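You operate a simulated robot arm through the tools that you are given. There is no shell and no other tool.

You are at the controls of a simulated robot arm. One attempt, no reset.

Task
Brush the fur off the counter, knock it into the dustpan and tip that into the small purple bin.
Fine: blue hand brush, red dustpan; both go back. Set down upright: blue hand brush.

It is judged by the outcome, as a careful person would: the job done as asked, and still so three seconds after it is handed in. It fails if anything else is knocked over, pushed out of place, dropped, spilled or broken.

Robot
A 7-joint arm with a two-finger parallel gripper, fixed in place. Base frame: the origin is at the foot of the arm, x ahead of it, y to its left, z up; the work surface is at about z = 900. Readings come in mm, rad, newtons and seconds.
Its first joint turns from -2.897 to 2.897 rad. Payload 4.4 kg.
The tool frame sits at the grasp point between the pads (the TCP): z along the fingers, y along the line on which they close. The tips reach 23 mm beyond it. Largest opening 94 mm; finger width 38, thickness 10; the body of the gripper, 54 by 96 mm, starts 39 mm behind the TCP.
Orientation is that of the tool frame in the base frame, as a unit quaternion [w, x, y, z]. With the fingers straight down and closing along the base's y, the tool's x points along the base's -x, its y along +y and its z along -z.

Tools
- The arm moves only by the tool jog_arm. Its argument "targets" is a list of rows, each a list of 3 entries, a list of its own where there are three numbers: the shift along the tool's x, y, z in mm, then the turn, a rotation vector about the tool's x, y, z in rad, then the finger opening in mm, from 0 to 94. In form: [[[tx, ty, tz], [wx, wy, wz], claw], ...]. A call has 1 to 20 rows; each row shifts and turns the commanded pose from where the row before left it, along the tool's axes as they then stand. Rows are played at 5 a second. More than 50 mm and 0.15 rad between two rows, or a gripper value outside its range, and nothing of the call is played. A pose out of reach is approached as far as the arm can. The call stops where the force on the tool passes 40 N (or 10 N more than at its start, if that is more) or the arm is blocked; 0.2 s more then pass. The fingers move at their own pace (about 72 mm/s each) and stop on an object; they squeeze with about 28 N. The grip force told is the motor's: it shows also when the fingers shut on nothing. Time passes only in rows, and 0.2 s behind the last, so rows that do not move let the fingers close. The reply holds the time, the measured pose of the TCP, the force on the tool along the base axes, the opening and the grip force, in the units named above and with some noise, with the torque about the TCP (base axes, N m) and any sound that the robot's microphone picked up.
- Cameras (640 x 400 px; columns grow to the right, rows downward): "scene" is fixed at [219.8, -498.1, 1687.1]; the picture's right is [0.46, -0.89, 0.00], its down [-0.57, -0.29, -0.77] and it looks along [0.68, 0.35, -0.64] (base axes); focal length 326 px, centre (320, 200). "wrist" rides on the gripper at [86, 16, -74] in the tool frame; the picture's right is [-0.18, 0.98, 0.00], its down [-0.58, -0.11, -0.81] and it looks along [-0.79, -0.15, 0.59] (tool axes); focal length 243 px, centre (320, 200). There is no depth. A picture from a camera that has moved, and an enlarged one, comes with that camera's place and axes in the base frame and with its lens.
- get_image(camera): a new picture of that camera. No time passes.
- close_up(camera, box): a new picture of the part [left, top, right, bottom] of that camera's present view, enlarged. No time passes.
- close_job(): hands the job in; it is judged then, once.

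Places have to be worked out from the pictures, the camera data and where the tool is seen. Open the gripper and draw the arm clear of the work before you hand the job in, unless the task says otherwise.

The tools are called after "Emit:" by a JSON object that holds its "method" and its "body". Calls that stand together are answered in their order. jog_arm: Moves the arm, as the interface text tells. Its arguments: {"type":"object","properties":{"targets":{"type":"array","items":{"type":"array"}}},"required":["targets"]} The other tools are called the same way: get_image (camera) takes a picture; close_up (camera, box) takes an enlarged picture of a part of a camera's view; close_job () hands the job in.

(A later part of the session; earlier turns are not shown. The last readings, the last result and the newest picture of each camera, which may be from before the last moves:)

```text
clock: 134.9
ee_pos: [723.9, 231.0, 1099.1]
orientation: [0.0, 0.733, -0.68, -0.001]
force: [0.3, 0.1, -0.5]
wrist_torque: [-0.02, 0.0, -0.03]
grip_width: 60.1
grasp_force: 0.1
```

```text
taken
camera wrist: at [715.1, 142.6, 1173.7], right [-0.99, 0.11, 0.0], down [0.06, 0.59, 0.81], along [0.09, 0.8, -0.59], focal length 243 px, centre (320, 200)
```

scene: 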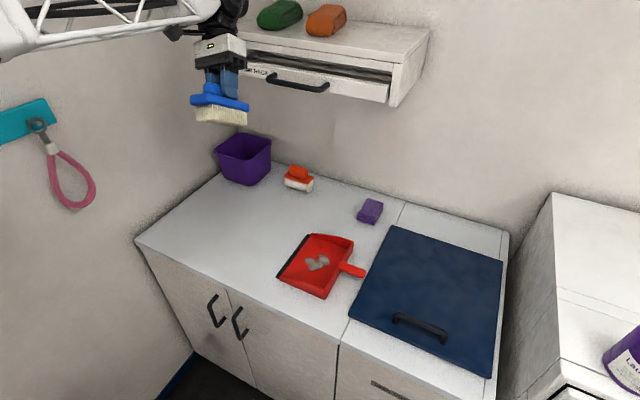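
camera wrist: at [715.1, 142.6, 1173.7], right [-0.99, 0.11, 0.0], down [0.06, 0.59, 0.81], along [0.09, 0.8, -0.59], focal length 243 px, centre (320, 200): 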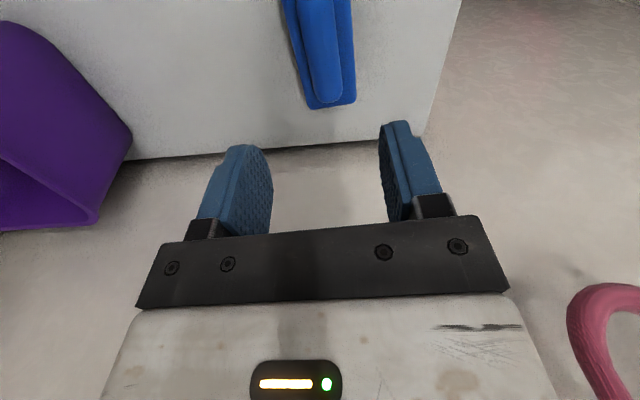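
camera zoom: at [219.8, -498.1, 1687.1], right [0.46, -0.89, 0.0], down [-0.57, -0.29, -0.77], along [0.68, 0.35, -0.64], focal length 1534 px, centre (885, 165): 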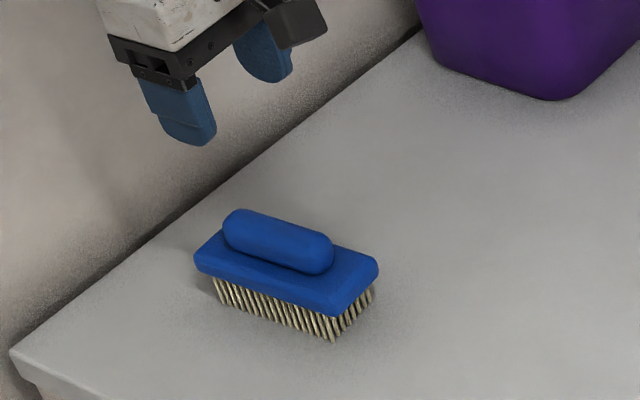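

The brush stands upright at home. Now I go to the dustpan: turn to yaw 90°, fly over, and lean the fingers forward 35° (more lean leaves more tipping range at the bin).

Emit:
{"method": "jog_arm", "body": {"targets": [[[0, 0, -20], [0, 0, 0.0768], 70], [[46.7, -4, -2.5], [0, 0, 0], 80], [[46.7, -4, -2.5], [0, 0, 0], 80], [[46.7, -4, -2.5], [0, 0, 0], 80], [[46.7, -4, -2.5], [0, 0, 0], 80], [[46.7, -4, -2.5], [0, 0, 0], 80], [[46.7, -4, -2.5], [0, 0, 0], 80], [[46.7, -4, -2.5], [0, 0, 0], 80], [[46.7, -4, -2.5], [0, 0, 0], 80], [[46.7, -4, -2.5], [0, 0, 0], 80], [[46.7, -4, -2.5], [0, 0, 0], 80], [[46.7, -4, -2.5], [0, 0, 0], 80], [[46.7, -4, -2.5], [0, 0, 0], 80], [[46.7, -4, -2.5], [0, 0, 0], 80], [[0, 0, 0], [0, 0, 0], 80]]}}

Emit:
{"method": "jog_arm", "body": {"targets": [[[0, 0, 0], [0, -0.1222, 0], 80], [[0, 0, 0], [0, -0.1222, 0], 80], [[0, 0, 0], [0, -0.1222, 0], 80], [[0, 0, 0], [0, -0.1222, 0], 80], [[0, 0, 0], [0, -0.1222, 0], 80], [[0, 0, 0], [0, 0, 0], 80]]}}

Emit:
{"method": "get_image", "body": {"camera": "wrist"}}

Emit:
{"method": "get_image", "body": {"camera": "scene"}}

```text
clock: 138.1
ee_pos: [773.9, -373.2, 1148.9]
orientation: [0.002, -0.706, 0.708, 0.0]
force: [0.0, -0.6, -0.6]
wrist_torque: [0.01, 0.01, 0.01]
grip_width: 80.1
grasp_force: 0.1
```

```text
clock: 139.5
ee_pos: [773.2, -374.1, 1150.5]
orientation: [0.215, -0.673, 0.675, 0.212]
force: [-0.2, -0.1, 0.0]
wrist_torque: [0.02, -0.02, -0.01]
grip_width: 79.9
grasp_force: 0.1
```

```text
taken
camera wrist: at [756.4, -488.0, 1161.8], right [-0.98, 0.15, 0.1], down [0.11, 0.01, 0.99], along [0.15, 0.99, -0.03], focal length 243 px, centre (320, 200)
```

wrist: 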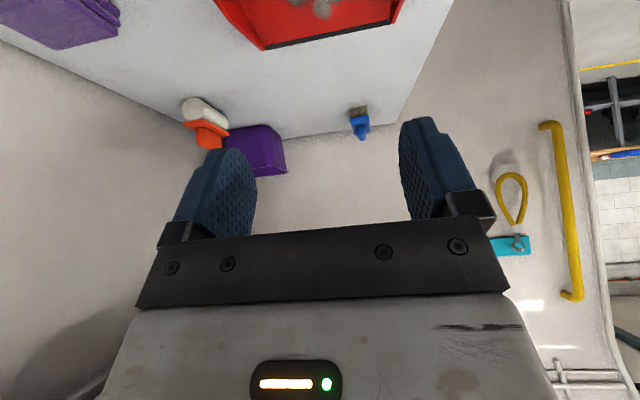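

```text
taken
```

scene: 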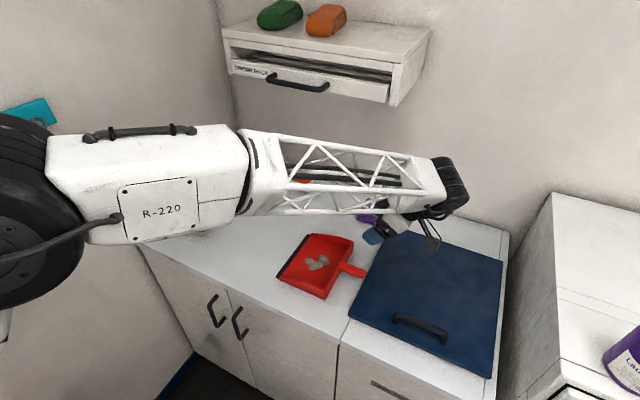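

Tool leans 35° toward +y. I descend to the pre-grasp point behind the handle and look.

Emit:
{"method": "jog_arm", "body": {"targets": [[[24.7, -1, 33.9], [0, 0, 0], 80], [[24.7, -1, 33.9], [0, 0, 0], 80], [[24.7, -1, 33.9], [0, 0, 0], 80], [[0, 0, 0], [0, 0, 0], 80]]}}

Emit:
{"method": "get_image", "body": {"camera": "wrist"}}

```text
clock: 140.5
ee_pos: [777.7, -374.9, 1022.8]
orientation: [0.214, -0.673, 0.675, 0.213]
force: [-0.6, -0.8, 0.3]
wrist_torque: [0.01, 0.01, -0.03]
grip_width: 79.9
grasp_force: 0.0
```

```text
taken
camera wrist: at [760.5, -488.1, 1034.9], right [-0.98, 0.15, 0.1], down [0.11, 0.01, 0.99], along [0.15, 0.99, -0.03], focal length 243 px, centre (320, 200)
```

wrist: 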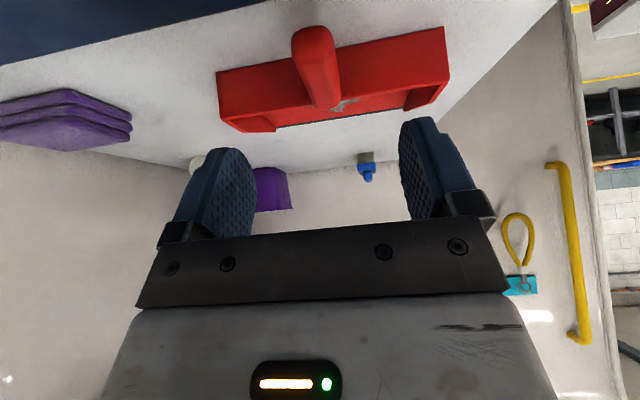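

Handle lies on the approach line. Advance 98 mm along the tool axis, watching the force, then close.

Emit:
{"method": "jog_arm", "body": {"targets": [[[0, 0.5, 30], [0, 0, 0], 80], [[0, 0, 30], [0, 0, 0], 80], [[0, 0, 24], [0, 0, 0], 80], [[0, 0, 14], [0, 0, 0], 80], [[0, 0, 0], [0, 0, 0], 80]]}}

Emit:
{"method": "get_image", "body": {"camera": "wrist"}}

Emit:
{"method": "close_up", "body": {"camera": "scene", "box": [270, 200, 450, 320]}}

```text
clock: 141.7
ee_pos: [774.7, -322.3, 944.0]
orientation: [0.214, -0.673, 0.675, 0.212]
force: [-0.4, 0.0, 0.5]
wrist_torque: [-0.03, -0.02, -0.02]
grip_width: 79.9
grasp_force: 0.1
```

```text
taken
camera wrist: at [759.0, -435.7, 955.8], right [-0.98, 0.15, 0.1], down [0.11, 0.01, 0.99], along [0.15, 0.99, -0.03], focal length 243 px, centre (320, 200)
```

wrist: 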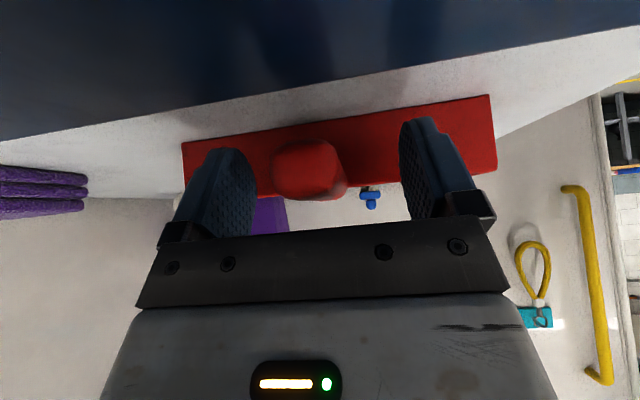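

```text
3.33 times, centred on (360, 260) of scene
camera zoom: at [219.8, -498.1, 1687.1], right [0.46, -0.89, 0.0], down [-0.57, -0.29, -0.77], along [0.68, 0.35, -0.64], focal length 1086 px, centre (187, 0)
```

zoom: 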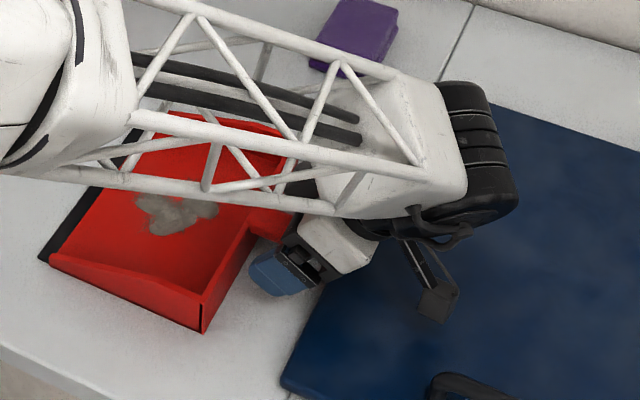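

Emit:
{"method": "jog_arm", "body": {"targets": [[[0, 0, 1], [0, 0, 0], 60], [[0, 0, 0], [0, 0, 0], 40], [[0, 0, 0], [0, 0, 0], 15], [[0, 0, 0], [0, 0, 0], 15], [[0, 0, 0], [0, 0, 0], 15], [[0, 0, 0], [0, 0, 0], 15]]}}

Emit:
{"method": "get_image", "body": {"camera": "wrist"}}

```text
clock: 143.1
ee_pos: [776.6, -319.9, 943.3]
orientation: [0.214, -0.674, 0.675, 0.213]
force: [1.4, 0.4, -0.5]
wrist_torque: [0.04, 0.03, -0.1]
grip_width: 26.0
grasp_force: 27.8
```

```text
taken
camera wrist: at [759.2, -434.1, 955.0], right [-0.98, 0.15, 0.1], down [0.11, 0.01, 0.99], along [0.15, 0.99, -0.03], focal length 243 px, centre (320, 200)
```

wrist: 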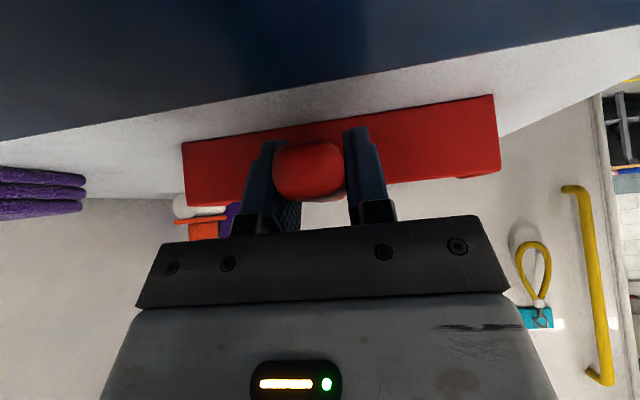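

Gripped (26 mm, 28 N). Lift slowly, tipping the mouth up slightly so the fur stays in, and check.

Emit:
{"method": "jog_arm", "body": {"targets": [[[-4.6, 0, -6.5], [0, -0.02, 0], 15], [[-8.6, 0, -12.3], [0, -0.03, 0], 15], [[-17.3, 0, -24.5], [0, -0.03, 0], 15], [[-17.3, 0, -24.5], [0, 0, 0], 15], [[0, 0, 0], [0, 0, 0], 15]]}}

Emit:
{"method": "get_image", "body": {"camera": "wrist"}}

Emit:
{"method": "close_up", "body": {"camera": "scene", "box": [250, 180, 430, 320]}}

```text
clock: 144.3
ee_pos: [775.9, -323.4, 1025.1]
orientation: [0.241, -0.664, 0.666, 0.24]
force: [-1.0, -0.2, -2.9]
wrist_torque: [-0.22, -0.03, 0.04]
grip_width: 25.9
grasp_force: 28.1
```

```text
taken
camera wrist: at [759.0, -438.0, 1028.0], right [-0.98, 0.14, 0.12], down [0.11, -0.07, 0.99], along [0.15, 0.99, 0.05], focal length 243 px, centre (320, 200)
```

wrist: 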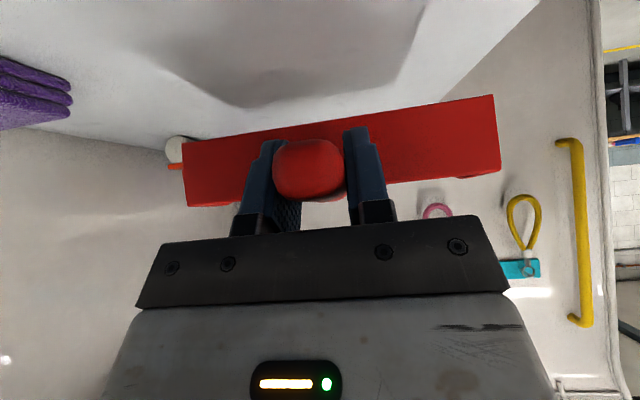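

```text
2.86 times, centred on (340, 250) of scene
camera zoom: at [219.8, -498.1, 1687.1], right [0.46, -0.89, 0.0], down [-0.57, -0.29, -0.77], along [0.68, 0.35, -0.64], focal length 931 px, centre (263, 57)
```

zoom: 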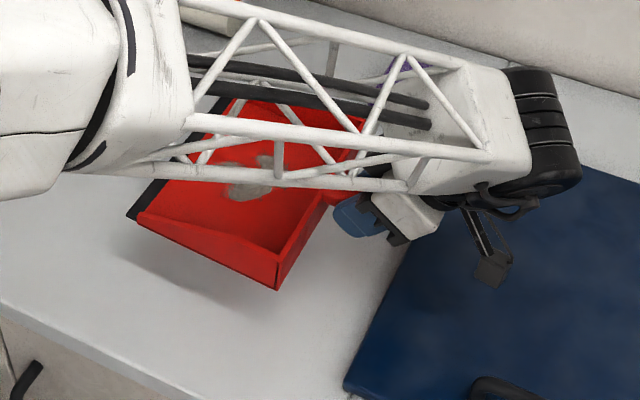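

Pan is lifted with the fur inside, mouth up ~5°. I rise to z≈1150, pull back, and turn the pan to face the back wall (yaw ≈ 3°).

Emit:
{"method": "jog_arm", "body": {"targets": [[[-31.5, 17.5, -14.4], [0, 0, 0], 15], [[-31.5, 17.5, -14.4], [0, 0, 0], 15], [[-31.5, 17.5, -14.4], [0, 0, 0], 15], [[-31.5, 17.5, -14.4], [0, 0, 0], 15], [[0, 0, 0], [0, 0, 0], 15]]}}

Emit:
{"method": "jog_arm", "body": {"targets": [[[0, 0, 0], [0.0883, 0, 0.1061], 15], [[0, 0, 0], [0.0883, 0, 0.1061], 15], [[0, 0, 0], [0.0883, 0, 0.1061], 15], [[0, 0, 0], [0.0883, 0, 0.1061], 15], [[0, 0, 0], [0.0883, 0, 0.1061], 15], [[0, 0, 0], [0.0883, 0, 0.1061], 15], [[0, 0, 0], [0.0883, 0, 0.1061], 15], [[0, 0, 0], [0.0883, 0, 0.1061], 15], [[0, 0, 0], [0.0883, 0, 0.1061], 15], [[0, 0, 0], [0.0883, 0, 0.1061], 15], [[0, 0, 0], [0.0883, 0, 0.1061], 15], [[0, 0, 0], [0, 0, 0], 15]]}}

Emit:
{"method": "get_image", "body": {"camera": "scene"}}

```text
clock: 145.5
ee_pos: [703.7, -263.7, 1153.6]
orientation: [0.241, -0.664, 0.666, 0.238]
force: [-1.0, -0.1, -2.0]
wrist_torque: [-0.24, -0.03, -0.03]
grip_width: 26.0
grasp_force: 27.7
```

```text
clock: 148.1
ee_pos: [705.7, -262.6, 1153.8]
orientation: [0.34, -0.022, 0.94, 0.007]
force: [-0.4, -0.4, -2.4]
wrist_torque: [-0.02, 0.22, 0.01]
grip_width: 25.8
grasp_force: 28.5
```

```text
taken
```

scene: 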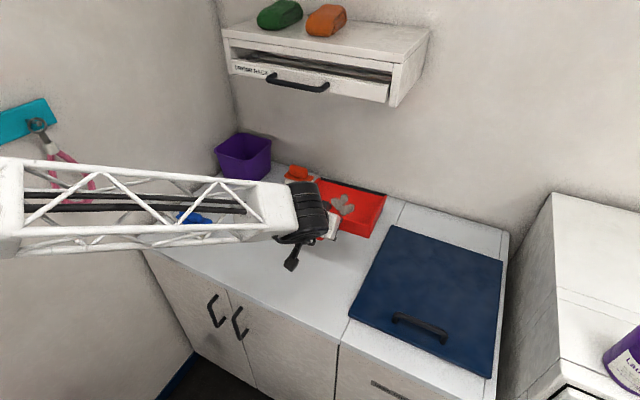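

Pan is level with fur inside, facing +x. Now carry it left to just in front of the bin: TCP about (815, 243, 1155).

Emit:
{"method": "jog_arm", "body": {"targets": [[[-8.6, 41.7, 6.9], [0, 0, 0], 15], [[-8.6, 41.7, 6.9], [0, 0, 0], 15], [[-8.6, 41.7, 6.9], [0, 0, 0], 15], [[-8.6, 41.7, 6.9], [0, 0, 0], 15], [[-8.6, 41.7, 6.9], [0, 0, 0], 15], [[-8.6, 41.7, 6.9], [0, 0, 0], 15], [[-8.6, 41.7, 6.9], [0, 0, 0], 15], [[-8.6, 41.7, 6.9], [0, 0, 0], 15], [[-8.6, 41.7, 6.9], [0, 0, 0], 15], [[-8.6, 41.7, 6.9], [0, 0, 0], 15], [[-8.6, 41.7, 6.9], [0, 0, 0], 15], [[-8.6, 41.7, 6.9], [0, 0, 0], 15], [[0, 0, 0], [0, 0, 0], 15]]}}

Emit:
{"method": "get_image", "body": {"camera": "scene"}}

Emit:
{"method": "get_image", "body": {"camera": "wrist"}}

```text
clock: 150.9
ee_pos: [811.6, 245.3, 1150.9]
orientation: [0.34, -0.024, 0.94, 0.008]
force: [-0.1, 0.6, -2.2]
wrist_torque: [-0.02, 0.25, -0.03]
grip_width: 25.7
grasp_force: 28.5
```

```text
taken
```

scene: 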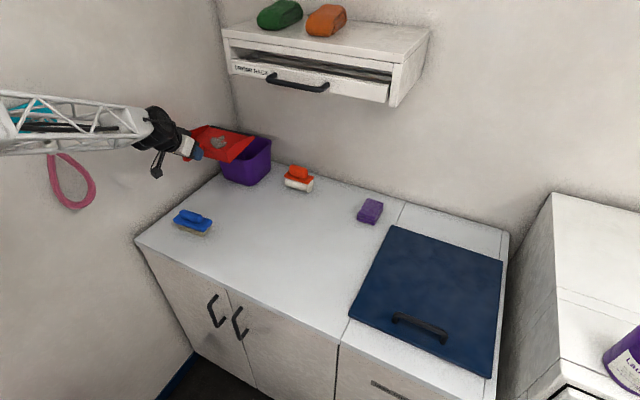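

```text
taken
camera wrist: at [696.4, 254.6, 1152.8], right [0.09, 0.99, 0.12], down [-0.06, -0.11, 0.99], along [0.99, -0.1, 0.05], focal length 243 px, centre (320, 200)
```

wrist: 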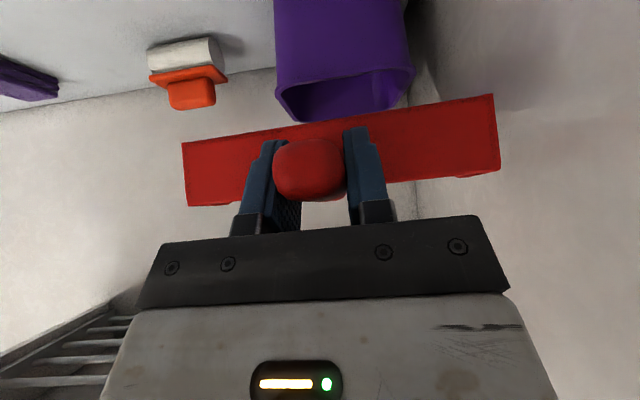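

Emit:
{"method": "close_up", "body": {"camera": "scene", "box": [140, 95, 300, 200]}}

```text
3.81 times, centred on (220, 148) of scene
camera zoom: at [219.8, -498.1, 1687.1], right [0.46, -0.89, 0.0], down [-0.57, -0.29, -0.77], along [0.68, 0.35, -0.64], focal length 1242 px, centre (701, 400)
```

zoom: 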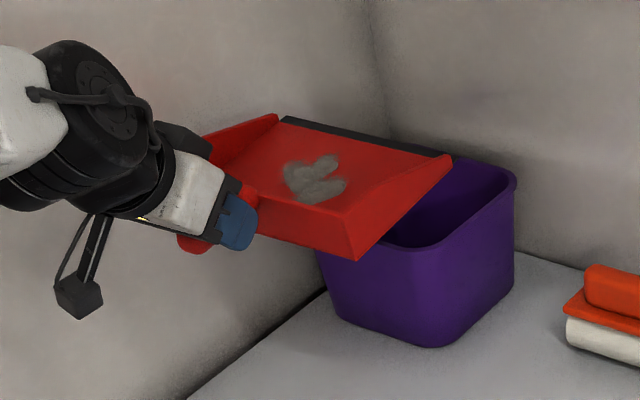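

The pan mouth is over the near half of the bin with the fur still at its centre. I lower slightly and begin tipping about the lip so the mouth stays over the bin.

Emit:
{"method": "jog_arm", "body": {"targets": [[[8, 0, 20], [0, 0, 0], 15], [[5, 0, 18], [0, 0, 0], 15], [[-12.5, 0, -10.9], [0, 0.08, 0], 15], [[-12.5, 0, -10.9], [0, 0.08, 0], 15], [[-12.5, 0, -10.9], [0, 0.08, 0], 15], [[-12.5, 0, -10.9], [0, 0.08, 0], 15], [[-12.5, 0, -10.9], [0, 0.08, 0], 15], [[0, 0, 0], [0, 0, 0], 15]]}}

Emit:
{"method": "close_up", "body": {"camera": "scene", "box": [140, 75, 320, 205]}}

```text
clock: 152.7
ee_pos: [853.8, 247.0, 1193.8]
orientation: [0.147, -0.025, 0.989, 0.003]
force: [0.3, 0.7, -1.4]
wrist_torque: [-0.02, 0.19, 0.0]
grip_width: 25.8
grasp_force: 27.7
```

```text
3.08 times, centred on (230, 140) of scene
camera zoom: at [219.8, -498.1, 1687.1], right [0.46, -0.89, 0.0], down [-0.57, -0.29, -0.77], along [0.68, 0.35, -0.64], focal length 1003 px, centre (597, 385)
```

zoom: 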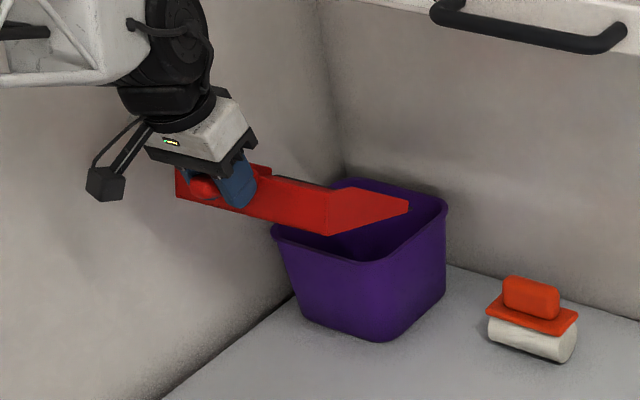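

At ~18° now, lip at about (1034, 254, 1092), well over the bin. Continue tipping to ~45°.

Emit:
{"method": "jog_arm", "body": {"targets": [[[-12.5, 0, -10.9], [0, 0.08, 0], 15], [[-12.5, 0, -10.9], [0, 0.08, 0], 15], [[-12.5, 0, -10.9], [0, 0.08, 0], 15], [[-12.5, 0, -10.9], [0, 0.08, 0], 15], [[-12.5, 0, -10.9], [0, 0.08, 0], 15], [[-12.5, 0, -10.9], [0, 0.08, 0], 15], [[0, 0, 0], [0, 0, 0], 15]]}}

Emit:
{"method": "close_up", "body": {"camera": "scene", "box": [140, 75, 320, 205]}}

Emit:
{"method": "get_image", "body": {"camera": "wrist"}}

```text
clock: 154.3
ee_pos: [922.1, 250.3, 1265.5]
orientation: [-0.093, -0.025, 0.995, -0.003]
force: [0.0, -0.3, -3.5]
wrist_torque: [-0.02, 0.09, -0.01]
grip_width: 25.6
grasp_force: 28.2
```

```text
3.08 times, centred on (230, 140) of scene
camera zoom: at [219.8, -498.1, 1687.1], right [0.46, -0.89, 0.0], down [-0.57, -0.29, -0.77], along [0.68, 0.35, -0.64], focal length 1003 px, centre (597, 385)
```

zoom: 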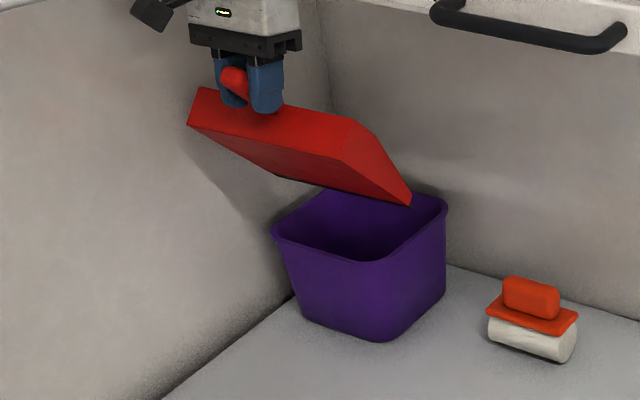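

```text
taken
camera wrist: at [849.7, 262.2, 1354.9], right [0.13, 0.99, -0.04], down [0.72, -0.07, 0.69], along [0.68, -0.12, -0.73], focal length 243 px, centre (320, 200)
```

wrist: 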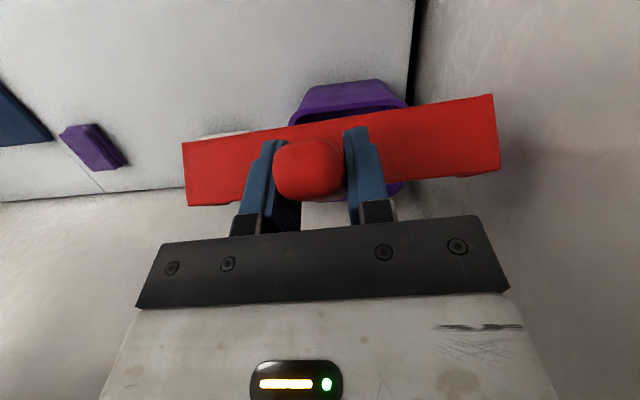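

~46° now, lip still over the bin. Continue to ~60° as far as the arm allows.

Emit:
{"method": "jog_arm", "body": {"targets": [[[-12.5, 0, -10.9], [0, 0.08, 0], 15], [[-12.5, 0, -10.9], [0, 0.08, 0], 15], [[-12.5, 0, -10.9], [0, 0.08, 0], 15], [[0, 0, 0], [0, 0, 0], 15], [[0, 0, 0], [0, 0, 0], 15]]}}

Emit:
{"method": "close_up", "body": {"camera": "scene", "box": [140, 75, 320, 205]}}

```text
clock: 155.5
ee_pos: [965.9, 250.5, 1286.0]
orientation: [-0.21, -0.024, 0.977, -0.006]
force: [0.6, -0.4, -2.4]
wrist_torque: [0.0, 0.04, -0.02]
grip_width: 25.6
grasp_force: 28.2
```

```text
3.08 times, centred on (230, 140) of scene
camera zoom: at [219.8, -498.1, 1687.1], right [0.46, -0.89, 0.0], down [-0.57, -0.29, -0.77], along [0.68, 0.35, -0.64], focal length 1003 px, centre (597, 385)
```

zoom: 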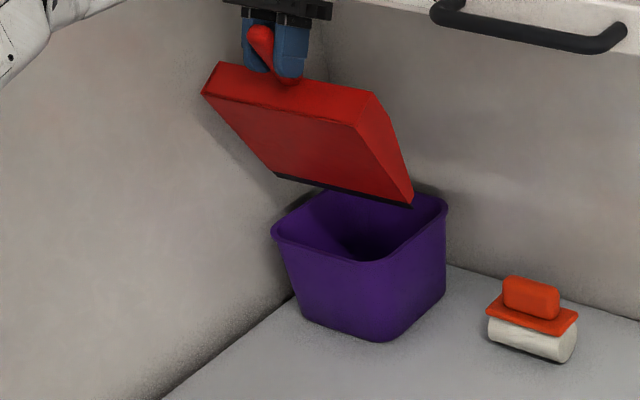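

~59° reached. Let me check the whole scene for clearance near the rack and look for the fur.

Emit:
{"method": "get_image", "body": {"camera": "scene"}}

Emit:
{"method": "get_image", "body": {"camera": "wrist"}}

Emit:
{"method": "close_up", "body": {"camera": "scene", "box": [205, 110, 285, 170]}}

```text
taken
```

scene: 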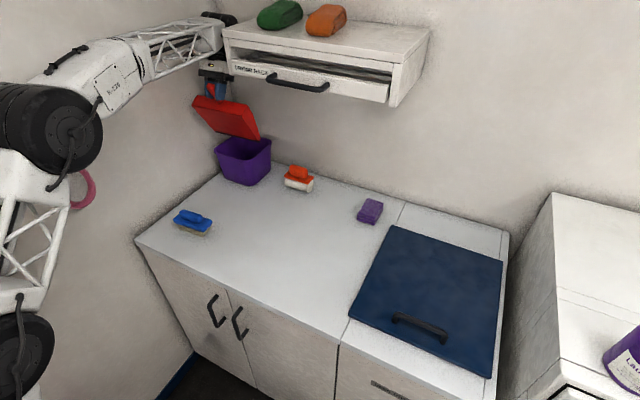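

```text
taken
camera wrist: at [916.4, 265.0, 1389.8], right [0.12, 0.99, -0.08], down [0.87, -0.06, 0.5], along [0.49, -0.13, -0.86], focal length 243 px, centre (320, 200)
```

wrist: 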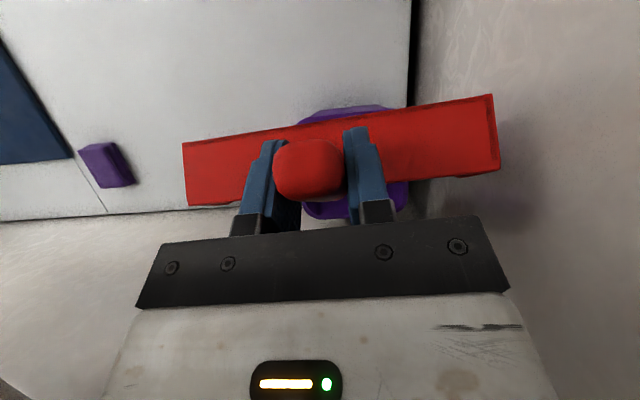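

```text
6.67 times, centred on (245, 140) of scene
camera zoom: at [219.8, -498.1, 1687.1], right [0.46, -0.89, 0.0], down [-0.57, -0.29, -0.77], along [0.68, 0.35, -0.64], focal length 2173 px, centre (820, 600)
```

zoom: 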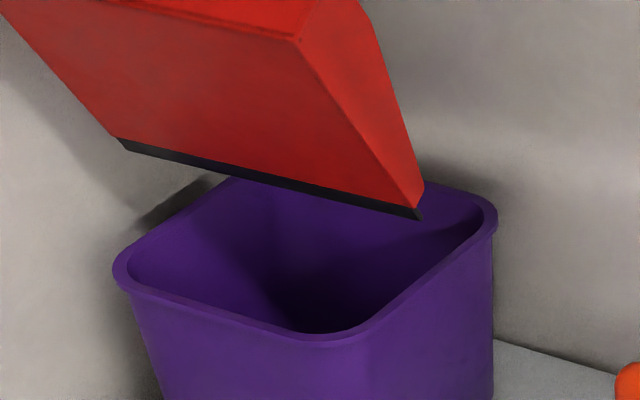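

No fur visible on the rim or outside. I tilt another ~7° about the grip to make sure everything slides out, give it a small shake, then check the pan.

Emit:
{"method": "jog_arm", "body": {"targets": [[[0, 0, 0], [0, 0.06, 0], 15], [[0, 0, 0], [0, 0.06, 0], 15], [[0, 0, 0], [0, 0, 0], 15], [[0, 0, -4], [0, 0, 0], 15], [[0, 0, 4], [0, 0, 0], 15], [[0, 0, -4], [0, 0, 0], 15], [[0, 0, 4], [0, 0, 0], 15], [[0, 0, 0], [0, 0, 0], 15], [[0, 0, 0], [0, 0, 0], 15]]}}

Emit:
{"method": "close_up", "body": {"camera": "scene", "box": [185, 70, 305, 180]}}

```text
clock: 157.5
ee_pos: [959.3, 250.9, 1278.5]
orientation: [-0.268, -0.024, 0.963, -0.008]
force: [0.5, 0.6, -2.0]
wrist_torque: [-0.03, 0.0, 0.01]
grip_width: 25.8
grasp_force: 27.6
out of reach, approached as far as the arm can: row 2
```

```text
3.64 times, centred on (245, 125) of scene
camera zoom: at [219.8, -498.1, 1687.1], right [0.46, -0.89, 0.0], down [-0.57, -0.29, -0.77], along [0.68, 0.35, -0.64], focal length 1185 px, centre (593, 473)
```

zoom: 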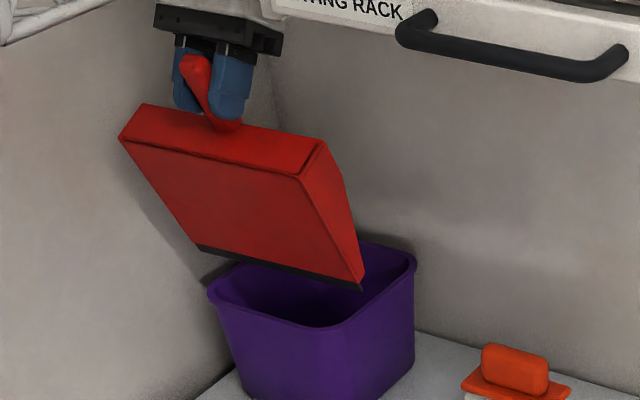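

~66° reached. Now I bring the pan back up about its lip to look inside.

Emit:
{"method": "jog_arm", "body": {"targets": [[[11.5, 0, 11.9], [0, -0.08, 0], 15], [[11.5, 0, 11.9], [0, -0.08, 0], 15], [[11.5, 0, 11.9], [0, -0.08, 0], 15], [[11.5, 0, 11.9], [0, -0.08, 0], 15], [[11.5, 0, 11.9], [0, -0.08, 0], 15], [[11.5, 0, 11.9], [0, -0.08, 0], 15], [[11.5, 0, 11.9], [0, -0.08, 0], 15], [[11.5, 0, 11.9], [0, -0.08, 0], 15], [[11.5, 0, 11.9], [0, -0.08, 0], 15], [[11.5, 0, 11.9], [0, -0.08, 0], 15], [[11.5, 0, 11.9], [0, -0.08, 0], 15], [[0, 0, 0], [0, 0, 0], 15]]}}

Emit:
{"method": "close_up", "body": {"camera": "scene", "box": [140, 85, 300, 195]}}

```text
clock: 160.1
ee_pos: [822.0, 244.3, 1171.5]
orientation: [0.168, -0.025, 0.985, 0.003]
force: [-0.4, 0.2, -1.5]
wrist_torque: [-0.01, 0.2, -0.02]
grip_width: 25.8
grasp_force: 28.6
```

```text
3.64 times, centred on (220, 140) of scene
camera zoom: at [219.8, -498.1, 1687.1], right [0.46, -0.89, 0.0], down [-0.57, -0.29, -0.77], along [0.68, 0.35, -0.64], focal length 1185 px, centre (684, 418)
```

zoom: 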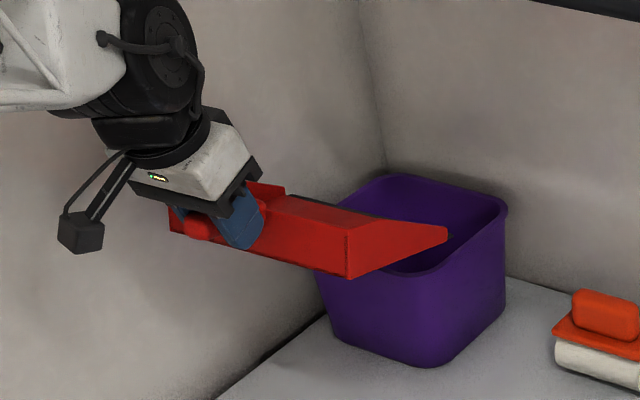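

Emit:
{"method": "jog_arm", "body": {"targets": [[[11.5, 0, 11.9], [0, -0.08, 0], 15], [[11.5, 0, 11.9], [0, -0.08, 0], 15], [[5, 0, 0], [0, -0.08, 0], 15], [[0, 0, 0], [0, -0.08, 0], 15], [[0, 0, 0], [0, -0.08, 0], 15], [[0, 0, 0], [0, 0, 0], 15]]}}

Emit:
{"method": "close_up", "body": {"camera": "scene", "box": [140, 85, 300, 195]}}

Emit:
{"method": "get_image", "body": {"camera": "wrist"}}

```text
clock: 161.5
ee_pos: [805.2, 241.6, 1139.9]
orientation: [0.36, -0.024, 0.933, 0.008]
force: [0.0, 0.7, -2.3]
wrist_torque: [0.01, 0.21, 0.01]
grip_width: 26.1
grasp_force: 27.2
```

```text
3.64 times, centred on (220, 140) of scene
camera zoom: at [219.8, -498.1, 1687.1], right [0.46, -0.89, 0.0], down [-0.57, -0.29, -0.77], along [0.68, 0.35, -0.64], focal length 1185 px, centre (684, 418)
```

zoom: 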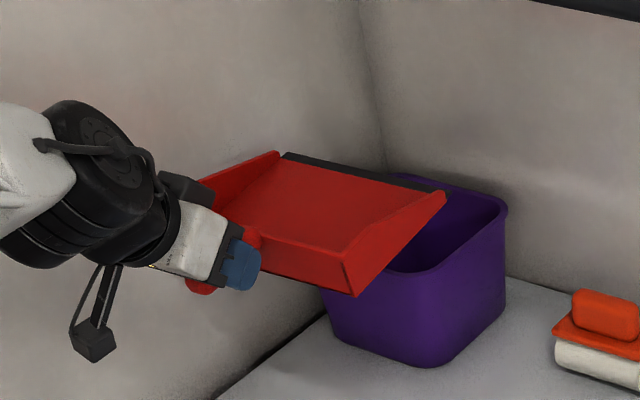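

```text
taken
camera wrist: at [690.6, 252.0, 1137.0], right [0.09, 0.99, 0.12], down [-0.1, -0.11, 0.99], along [0.99, -0.1, 0.09], focal length 243 px, centre (320, 200)
```

wrist: 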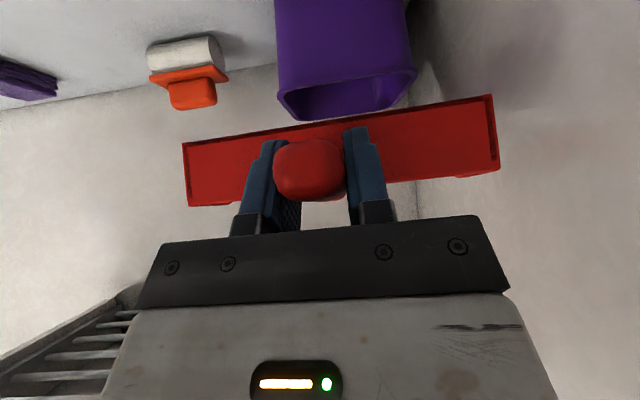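

The pan is empty. Now retreat from the bin and carry the pan back toward the lid at height.

Emit:
{"method": "jog_arm", "body": {"targets": [[[22, -11.6, -28.9], [0, 0, 0], 15], [[22, -11.6, -28.9], [0, 0, 0], 15], [[22, -11.6, -28.9], [0, 0, 0], 15], [[0, 0, 0], [0, 0, 0], 15]]}}

Emit:
{"method": "jog_arm", "body": {"targets": [[[-1.3, -47.1, 1.3], [0, 0, 0], 15], [[-1.3, -47.1, 1.3], [0, 0, 0], 15], [[-1.3, -47.1, 1.3], [0, 0, 0], 15], [[-1.3, -47.1, 1.3], [0, 0, 0], 15], [[-1.3, -47.1, 1.3], [0, 0, 0], 15], [[-1.3, -47.1, 1.3], [0, 0, 0], 15], [[-1.3, -47.1, 1.3], [0, 0, 0], 15], [[-1.3, -47.1, 1.3], [0, 0, 0], 15], [[-1.3, -47.1, 1.3], [0, 0, 0], 15], [[-1.3, -47.1, 1.3], [0, 0, 0], 15], [[-1.3, -47.1, 1.3], [0, 0, 0], 15], [[-1.3, -47.1, 1.3], [0, 0, 0], 15], [[-1.3, -47.1, 1.3], [0, 0, 0], 15], [[-1.3, -47.1, 1.3], [0, 0, 0], 15], [[-1.3, -47.1, 1.3], [0, 0, 0], 15], [[-1.3, -47.1, 1.3], [0, 0, 0], 15], [[0, 0, 0], [0, 0, 0], 15]]}}

Emit:
{"method": "get_image", "body": {"camera": "scene"}}

Emit:
{"method": "close_up", "body": {"camera": "scene", "box": [200, 120, 290, 195]}}

```text
clock: 162.5
ee_pos: [698.2, 204.7, 1157.6]
orientation: [0.359, -0.024, 0.933, 0.008]
force: [0.3, -0.2, -2.1]
wrist_torque: [-0.01, 0.22, 0.03]
grip_width: 25.9
grasp_force: 27.9
```

```text
clock: 166.1
ee_pos: [766.0, -548.5, 1161.9]
orientation: [0.359, -0.024, 0.933, 0.008]
force: [0.3, 0.4, -2.4]
wrist_torque: [0.0, 0.23, 0.01]
grip_width: 25.6
grasp_force: 28.1
```

```text
taken
```

scene: 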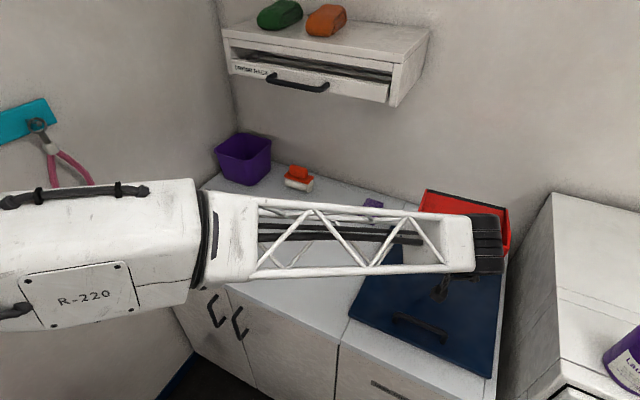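

```text
5.33 times, centred on (245, 158) of scene
camera zoom: at [219.8, -498.1, 1687.1], right [0.46, -0.89, 0.0], down [-0.57, -0.29, -0.77], along [0.68, 0.35, -0.64], focal length 1738 px, centre (720, 427)
```

zoom: 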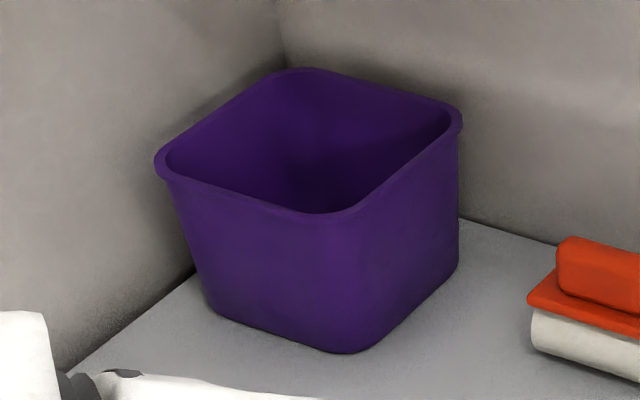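

Bin undisturbed. I set the pan level and yaw ≈4.9° as it was originally, above its home spot.

Emit:
{"method": "jog_arm", "body": {"targets": [[[0, 0, 0], [-0.0128, 0.062, -0.0141], 15], [[0, 0, 0], [-0.0128, 0.062, -0.0141], 15], [[0, 0, 0], [0, 0, 0], 15], [[0, 0, 0], [0, 0, 0], 15]]}}

Emit:
{"method": "get_image", "body": {"camera": "wrist"}}

```text
clock: 167.1
ee_pos: [765.4, -548.9, 1160.4]
orientation: [0.301, -0.042, 0.953, 0.013]
force: [0.7, -0.1, -1.8]
wrist_torque: [-0.03, 0.22, 0.03]
grip_width: 25.8
grasp_force: 28.1
```

```text
taken
camera wrist: at [651.6, -543.2, 1172.7], right [0.06, 0.99, 0.11], down [0.02, -0.11, 0.99], along [1.0, -0.06, -0.03], focal length 243 px, centre (320, 200)
```

wrist: 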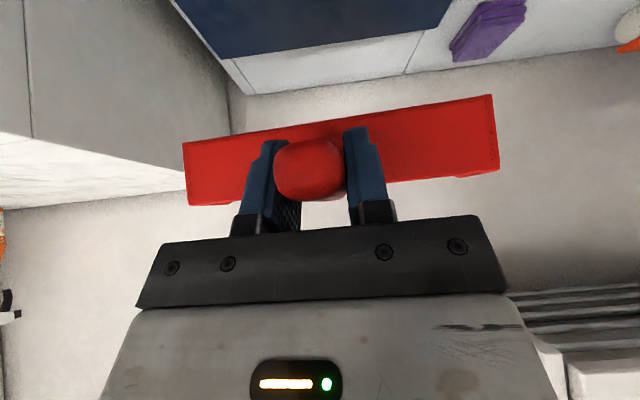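

Level and aligned. Lower to ~10 mm above the lid.

Emit:
{"method": "jog_arm", "body": {"targets": [[[21.3, 0.1, 31.5], [0, 0, 0], 15], [[21.3, 0.1, 31.5], [0, 0, 0], 15], [[21.3, 0.1, 31.5], [0, 0, 0], 15], [[21.3, 0.1, 31.5], [0, 0, 0], 15], [[21.3, 0.1, 31.5], [0, 0, 0], 15], [[0, 0, 0], [0, 0, 0], 15]]}}

Emit:
{"method": "get_image", "body": {"camera": "wrist"}}

Emit:
{"method": "close_up", "body": {"camera": "scene", "box": [370, 210, 510, 340]}}

```text
clock: 168.5
ee_pos: [770.7, -544.6, 966.8]
orientation: [0.3, -0.041, 0.953, 0.013]
force: [-0.6, -0.2, -2.5]
wrist_torque: [-0.02, 0.23, 0.05]
grip_width: 25.7
grasp_force: 28.5
```

```text
taken
camera wrist: at [655.1, -539.6, 978.8], right [0.06, 0.99, 0.11], down [0.02, -0.11, 0.99], along [1.0, -0.06, -0.03], focal length 243 px, centre (320, 200)
```

wrist: 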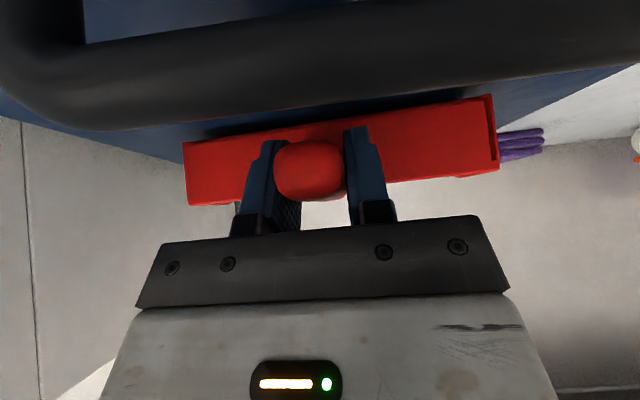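

```text
3.08 times, centred on (440, 275) of scene
camera zoom: at [219.8, -498.1, 1687.1], right [0.46, -0.89, 0.0], down [-0.57, -0.29, -0.77], along [0.68, 0.35, -0.64], focal length 1003 px, centre (-49, -31)
```

zoom: 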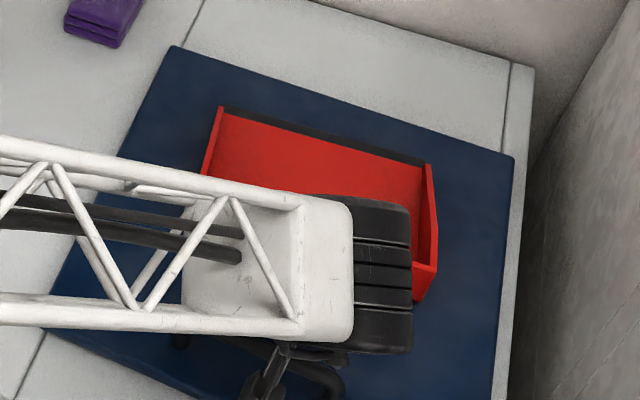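

Emit:
{"method": "jog_arm", "body": {"targets": [[[0, 0, 0], [0, 0, 0], 15], [[0, 0, 0], [0, 0, 0], 15]]}}

Emit:
{"method": "jog_arm", "body": {"targets": [[[0, 0, 0], [0, 0, 0], 15]]}}

```text
clock: 169.1
ee_pos: [769.8, -545.0, 968.0]
orientation: [0.3, -0.041, 0.953, 0.013]
force: [0.3, 0.6, -2.3]
wrist_torque: [-0.02, 0.25, 0.0]
grip_width: 26.0
grasp_force: 27.8
```

```text
clock: 169.5
ee_pos: [768.5, -544.5, 967.3]
orientation: [0.301, -0.042, 0.953, 0.013]
force: [0.8, 0.0, -1.9]
wrist_torque: [-0.02, 0.24, 0.0]
grip_width: 25.8
grasp_force: 28.0
```

Averaged position is (769.7, −544.7, 967.4); I shift 3.3 mm in −y and 1 mm in −x to match home, and lower 6 mm.

Emit:
{"method": "jog_arm", "body": {"targets": [[[0.8, -3.3, -0.6], [0, 0, 0], 15], [[2, 0, 2.9], [0, 0, 0], 15], [[1.1, 0, 1.6], [0, 0, 0], 15], [[0, 0, 0], [0, 0, 0], 15]]}}

Emit:
{"method": "jog_arm", "body": {"targets": [[[0.86, 0, 1.23], [0, 0, 0], 15], [[0, 0, 0], [0, 0, 0], 15]]}}

Emit:
{"method": "jog_arm", "body": {"targets": [[[0.86, 0, 1.23], [0, 0, 0], 15], [[0, 0, 0], [0, 0, 0], 15]]}}

```text
clock: 170.5
ee_pos: [769.8, -550.1, 962.5]
orientation: [0.3, -0.042, 0.953, 0.013]
force: [0.0, -0.3, -1.5]
wrist_torque: [0.0, 0.26, -0.01]
grip_width: 26.0
grasp_force: 28.1
```

```text
clock: 171.1
ee_pos: [770.9, -551.4, 962.1]
orientation: [0.299, -0.042, 0.953, 0.014]
force: [-0.1, -0.1, -2.1]
wrist_torque: [0.02, 0.24, 0.01]
grip_width: 25.9
grasp_force: 28.2
```

```text
clock: 171.7
ee_pos: [768.9, -551.0, 960.8]
orientation: [0.3, -0.041, 0.953, 0.013]
force: [1.2, 0.4, 1.1]
wrist_torque: [-0.04, -0.47, 0.13]
grip_width: 25.8
grasp_force: 28.5
```

Touchdown of the lip edge. One more millimetre, then release.

Emit:
{"method": "jog_arm", "body": {"targets": [[[0.57, 0, 0.82], [0, 0, 0], 15], [[0, 0, 0], [0, 0, 0], 15]]}}

```text
clock: 172.3
ee_pos: [768.3, -552.3, 961.0]
orientation: [0.301, -0.042, 0.953, 0.014]
force: [1.7, 1.5, 3.9]
wrist_torque: [0.12, -0.96, 0.18]
grip_width: 26.1
grasp_force: 28.3
```

The lip bears first (torque −0.96): the pan is ~0.5° nose-down. I correct the pitch by −0.009 rad and settle another millimetre.

Emit:
{"method": "jog_arm", "body": {"targets": [[[0, 0, 0], [0, -0.009, 0], 15], [[0.5, 0, 0.7], [0, 0, 0], 15], [[0, 0, 0], [0, 0, 0], 15]]}}

```text
clock: 173.1
ee_pos: [769.2, -551.2, 958.5]
orientation: [0.305, -0.042, 0.951, 0.014]
force: [-0.2, -0.2, -2.4]
wrist_torque: [0.01, 0.23, 0.02]
grip_width: 25.6
grasp_force: 27.7
```

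Emit:
{"method": "jog_arm", "body": {"targets": [[[0.5, 0, 0.75], [0, 0, 0], 15], [[0, 0, 0], [0, 0, 0], 15]]}}

```text
clock: 173.7
ee_pos: [768.6, -550.9, 959.2]
orientation: [0.305, -0.042, 0.951, 0.014]
force: [-1.6, -1.5, 4.9]
wrist_torque: [0.08, 0.02, 0.06]
grip_width: 25.9
grasp_force: 28.6
```

Pan sits flat (4.9 N, no torque). Open the fingers and back off along the tool axis.

Emit:
{"method": "jog_arm", "body": {"targets": [[[0, 0, 0], [0, 0, 0], 30], [[0, 0, 0], [0, 0, 0], 45], [[0, 0, 0], [0, 0, 0], 70], [[0, 0, 0], [0, 0, 0], 70], [[0, 0, -20], [0, 0, 0], 70], [[0, 0, -35], [0, 0, 0], 70], [[0, 0, -40], [0, 0, 0], 70], [[0, 0, -40], [0, 0, 0], 70], [[0, 0, 0], [0, 0, 0], 70]]}}

Emit:
{"method": "get_image", "body": {"camera": "wrist"}}

Emit:
{"method": "get_image", "body": {"camera": "scene"}}

```text
clock: 175.7
ee_pos: [690.0, -558.0, 1067.4]
orientation: [0.304, -0.041, 0.952, 0.013]
force: [0.5, -0.3, 0.3]
wrist_torque: [0.02, -0.01, -0.01]
grip_width: 70.0
grasp_force: 0.0
```

```text
taken
camera wrist: at [575.0, -553.0, 1078.3], right [0.06, 0.99, 0.11], down [0.01, -0.11, 0.99], along [1.0, -0.06, -0.02], focal length 243 px, centre (320, 200)
```

wrist: 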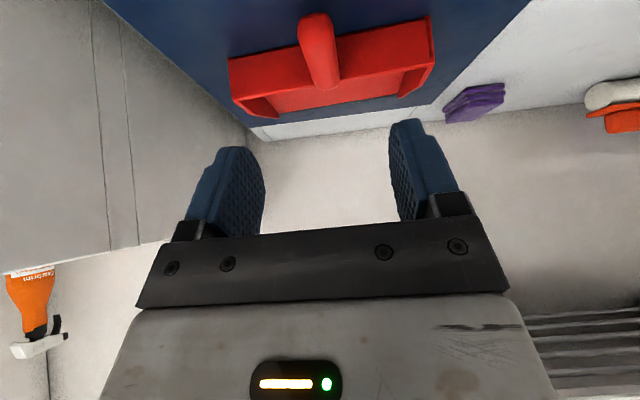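

```text
taken
```

scene: 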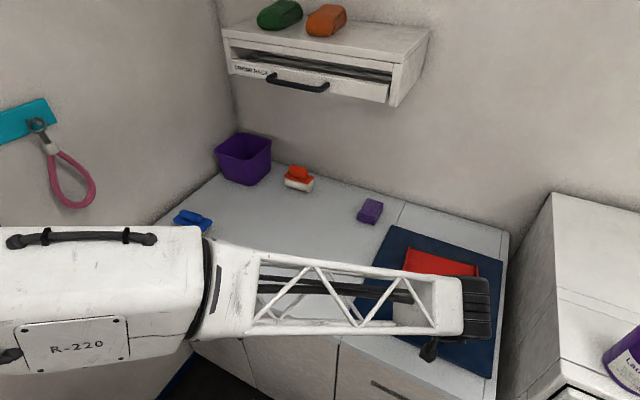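

Pan released at home. I untilt and rise, then travel to look down into the bin and confirm the fur is there.

Emit:
{"method": "jog_arm", "body": {"targets": [[[0, 0, -22], [0, 0.122, 0], 80], [[0, 0, -22], [0, 0.122, 0], 80], [[0, 0, -22], [0, 0.122, 0], 80], [[0, 0, -22], [0, 0.122, 0], 80], [[0, 0, -22], [0, 0.122, 0], 80], [[0, 0, 0], [0, 0, 0], 80]]}}

Emit:
{"method": "jog_arm", "body": {"targets": [[[-6.7, 47.1, -5.9], [0, 0, 0], 80], [[-6.7, 47.1, -5.9], [0, 0, 0], 80], [[-6.7, 47.1, -5.9], [0, 0, 0], 80], [[-6.7, 47.1, -5.9], [0, 0, 0], 80], [[-6.7, 47.1, -5.9], [0, 0, 0], 80], [[-6.7, 47.1, -5.9], [0, 0, 0], 80], [[-6.7, 47.1, -5.9], [0, 0, 0], 80], [[-6.7, 47.1, -5.9], [0, 0, 0], 80], [[-6.7, 47.1, -5.9], [0, 0, 0], 80], [[-6.7, 47.1, -5.9], [0, 0, 0], 80], [[-6.7, 47.1, -5.9], [0, 0, 0], 80], [[-6.7, 47.1, -5.9], [0, 0, 0], 80], [[-6.7, 47.1, -5.9], [0, 0, 0], 80], [[-6.7, 47.1, -5.9], [0, 0, 0], 80], [[-6.7, 47.1, -5.9], [0, 0, 0], 80], [[-6.7, 47.1, -5.9], [0, 0, 0], 80], [[0, 0, 0], [0, 0, 0], 80]]}}

Emit:
{"method": "get_image", "body": {"camera": "scene"}}

Emit:
{"method": "close_up", "body": {"camera": "scene", "box": [370, 210, 510, 340]}}

```text
clock: 177.1
ee_pos: [651.0, -563.3, 1168.3]
orientation: [0.005, -0.044, 0.999, 0.0]
force: [-0.6, 0.7, -0.7]
wrist_torque: [0.02, 0.01, 0.02]
grip_width: 79.9
grasp_force: 0.0
```

```text
clock: 180.7
ee_pos: [690.8, 199.2, 1264.3]
orientation: [0.006, -0.044, 0.999, -0.001]
force: [0.9, 0.0, 0.4]
wrist_torque: [-0.01, 0.01, 0.02]
grip_width: 80.1
grasp_force: 0.0
```

```text
taken
```

scene: 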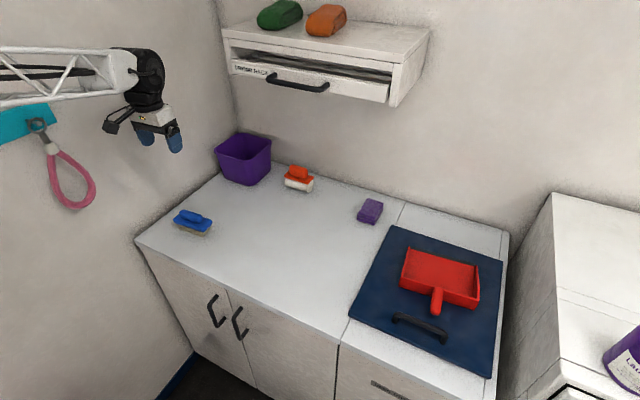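

```text
3.08 times, centred on (440, 275) of scene
camera zoom: at [219.8, -498.1, 1687.1], right [0.46, -0.89, 0.0], down [-0.57, -0.29, -0.77], along [0.68, 0.35, -0.64], focal length 1003 px, centre (-49, -31)
```

zoom: 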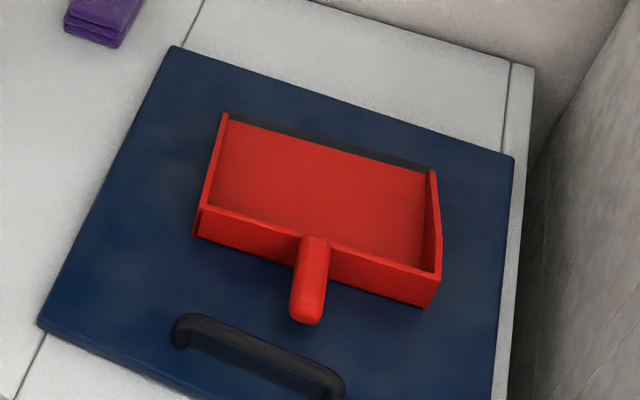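

Pan is back on the lid within a few millimetres, brush upright at home. Now move near the bin and tilt the wrist camera down to look inside.

Emit:
{"method": "jog_arm", "body": {"targets": [[[-42.5, 6.5, -5.2], [0, 0, 0], 90], [[-42.5, 6.5, -5.2], [0, 0, 0], 90], [[-42.5, 6.5, -5.2], [0, 0, 0], 90], [[-42.5, 6.5, -5.2], [0, 0, 0], 90], [[-42.5, 6.5, -5.2], [0, 0, 0], 90], [[0, 0, 0], [0, 0.14, 0], 90], [[0, 0, 0], [0, 0.14, 0], 90], [[0, 0, 0], [0, 0.14, 0], 90], [[0, 0, 0], [0, 0, 0], 90]]}}

Emit:
{"method": "get_image", "body": {"camera": "wrist"}}

Emit:
{"method": "close_up", "body": {"camera": "wrist", "box": [250, 60, 420, 220]}}

```text
clock: 182.7
ee_pos: [898.2, 249.8, 1292.4]
orientation: [-0.204, -0.043, 0.978, -0.008]
force: [0.6, 0.1, 0.2]
wrist_torque: [-0.03, 0.01, 0.01]
grip_width: 90.2
grasp_force: 0.1
```

```text
taken
camera wrist: at [848.0, 260.5, 1396.0], right [0.08, 0.99, -0.07], down [0.86, -0.03, 0.51], along [0.5, -0.1, -0.86], focal length 243 px, centre (320, 200)
```

wrist: 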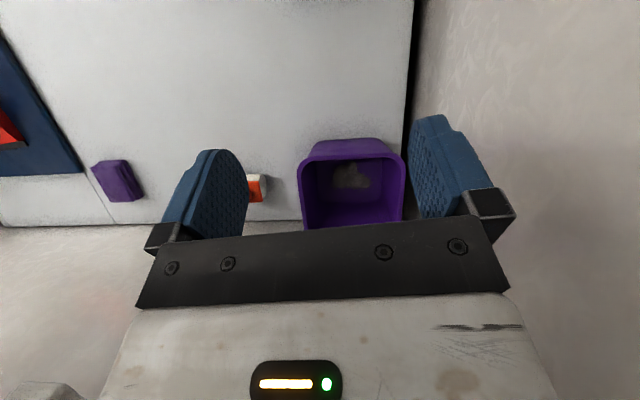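

```text
2.50 times, centred on (335, 140) of wrist
camera zoom: at [848.0, 260.5, 1396.0], right [0.08, 0.99, -0.07], down [0.86, -0.03, 0.51], along [0.5, -0.1, -0.86], focal length 606 px, centre (282, 350)
```

zoom: 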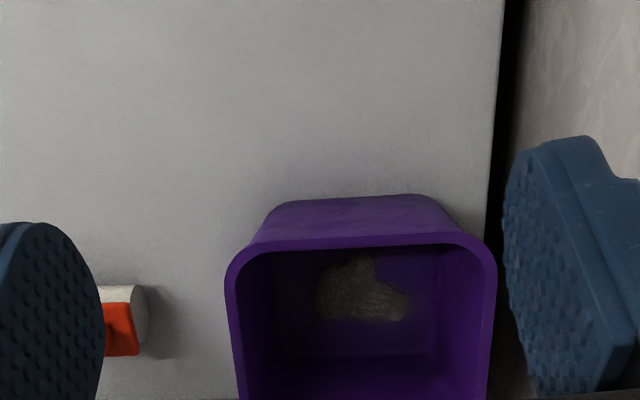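

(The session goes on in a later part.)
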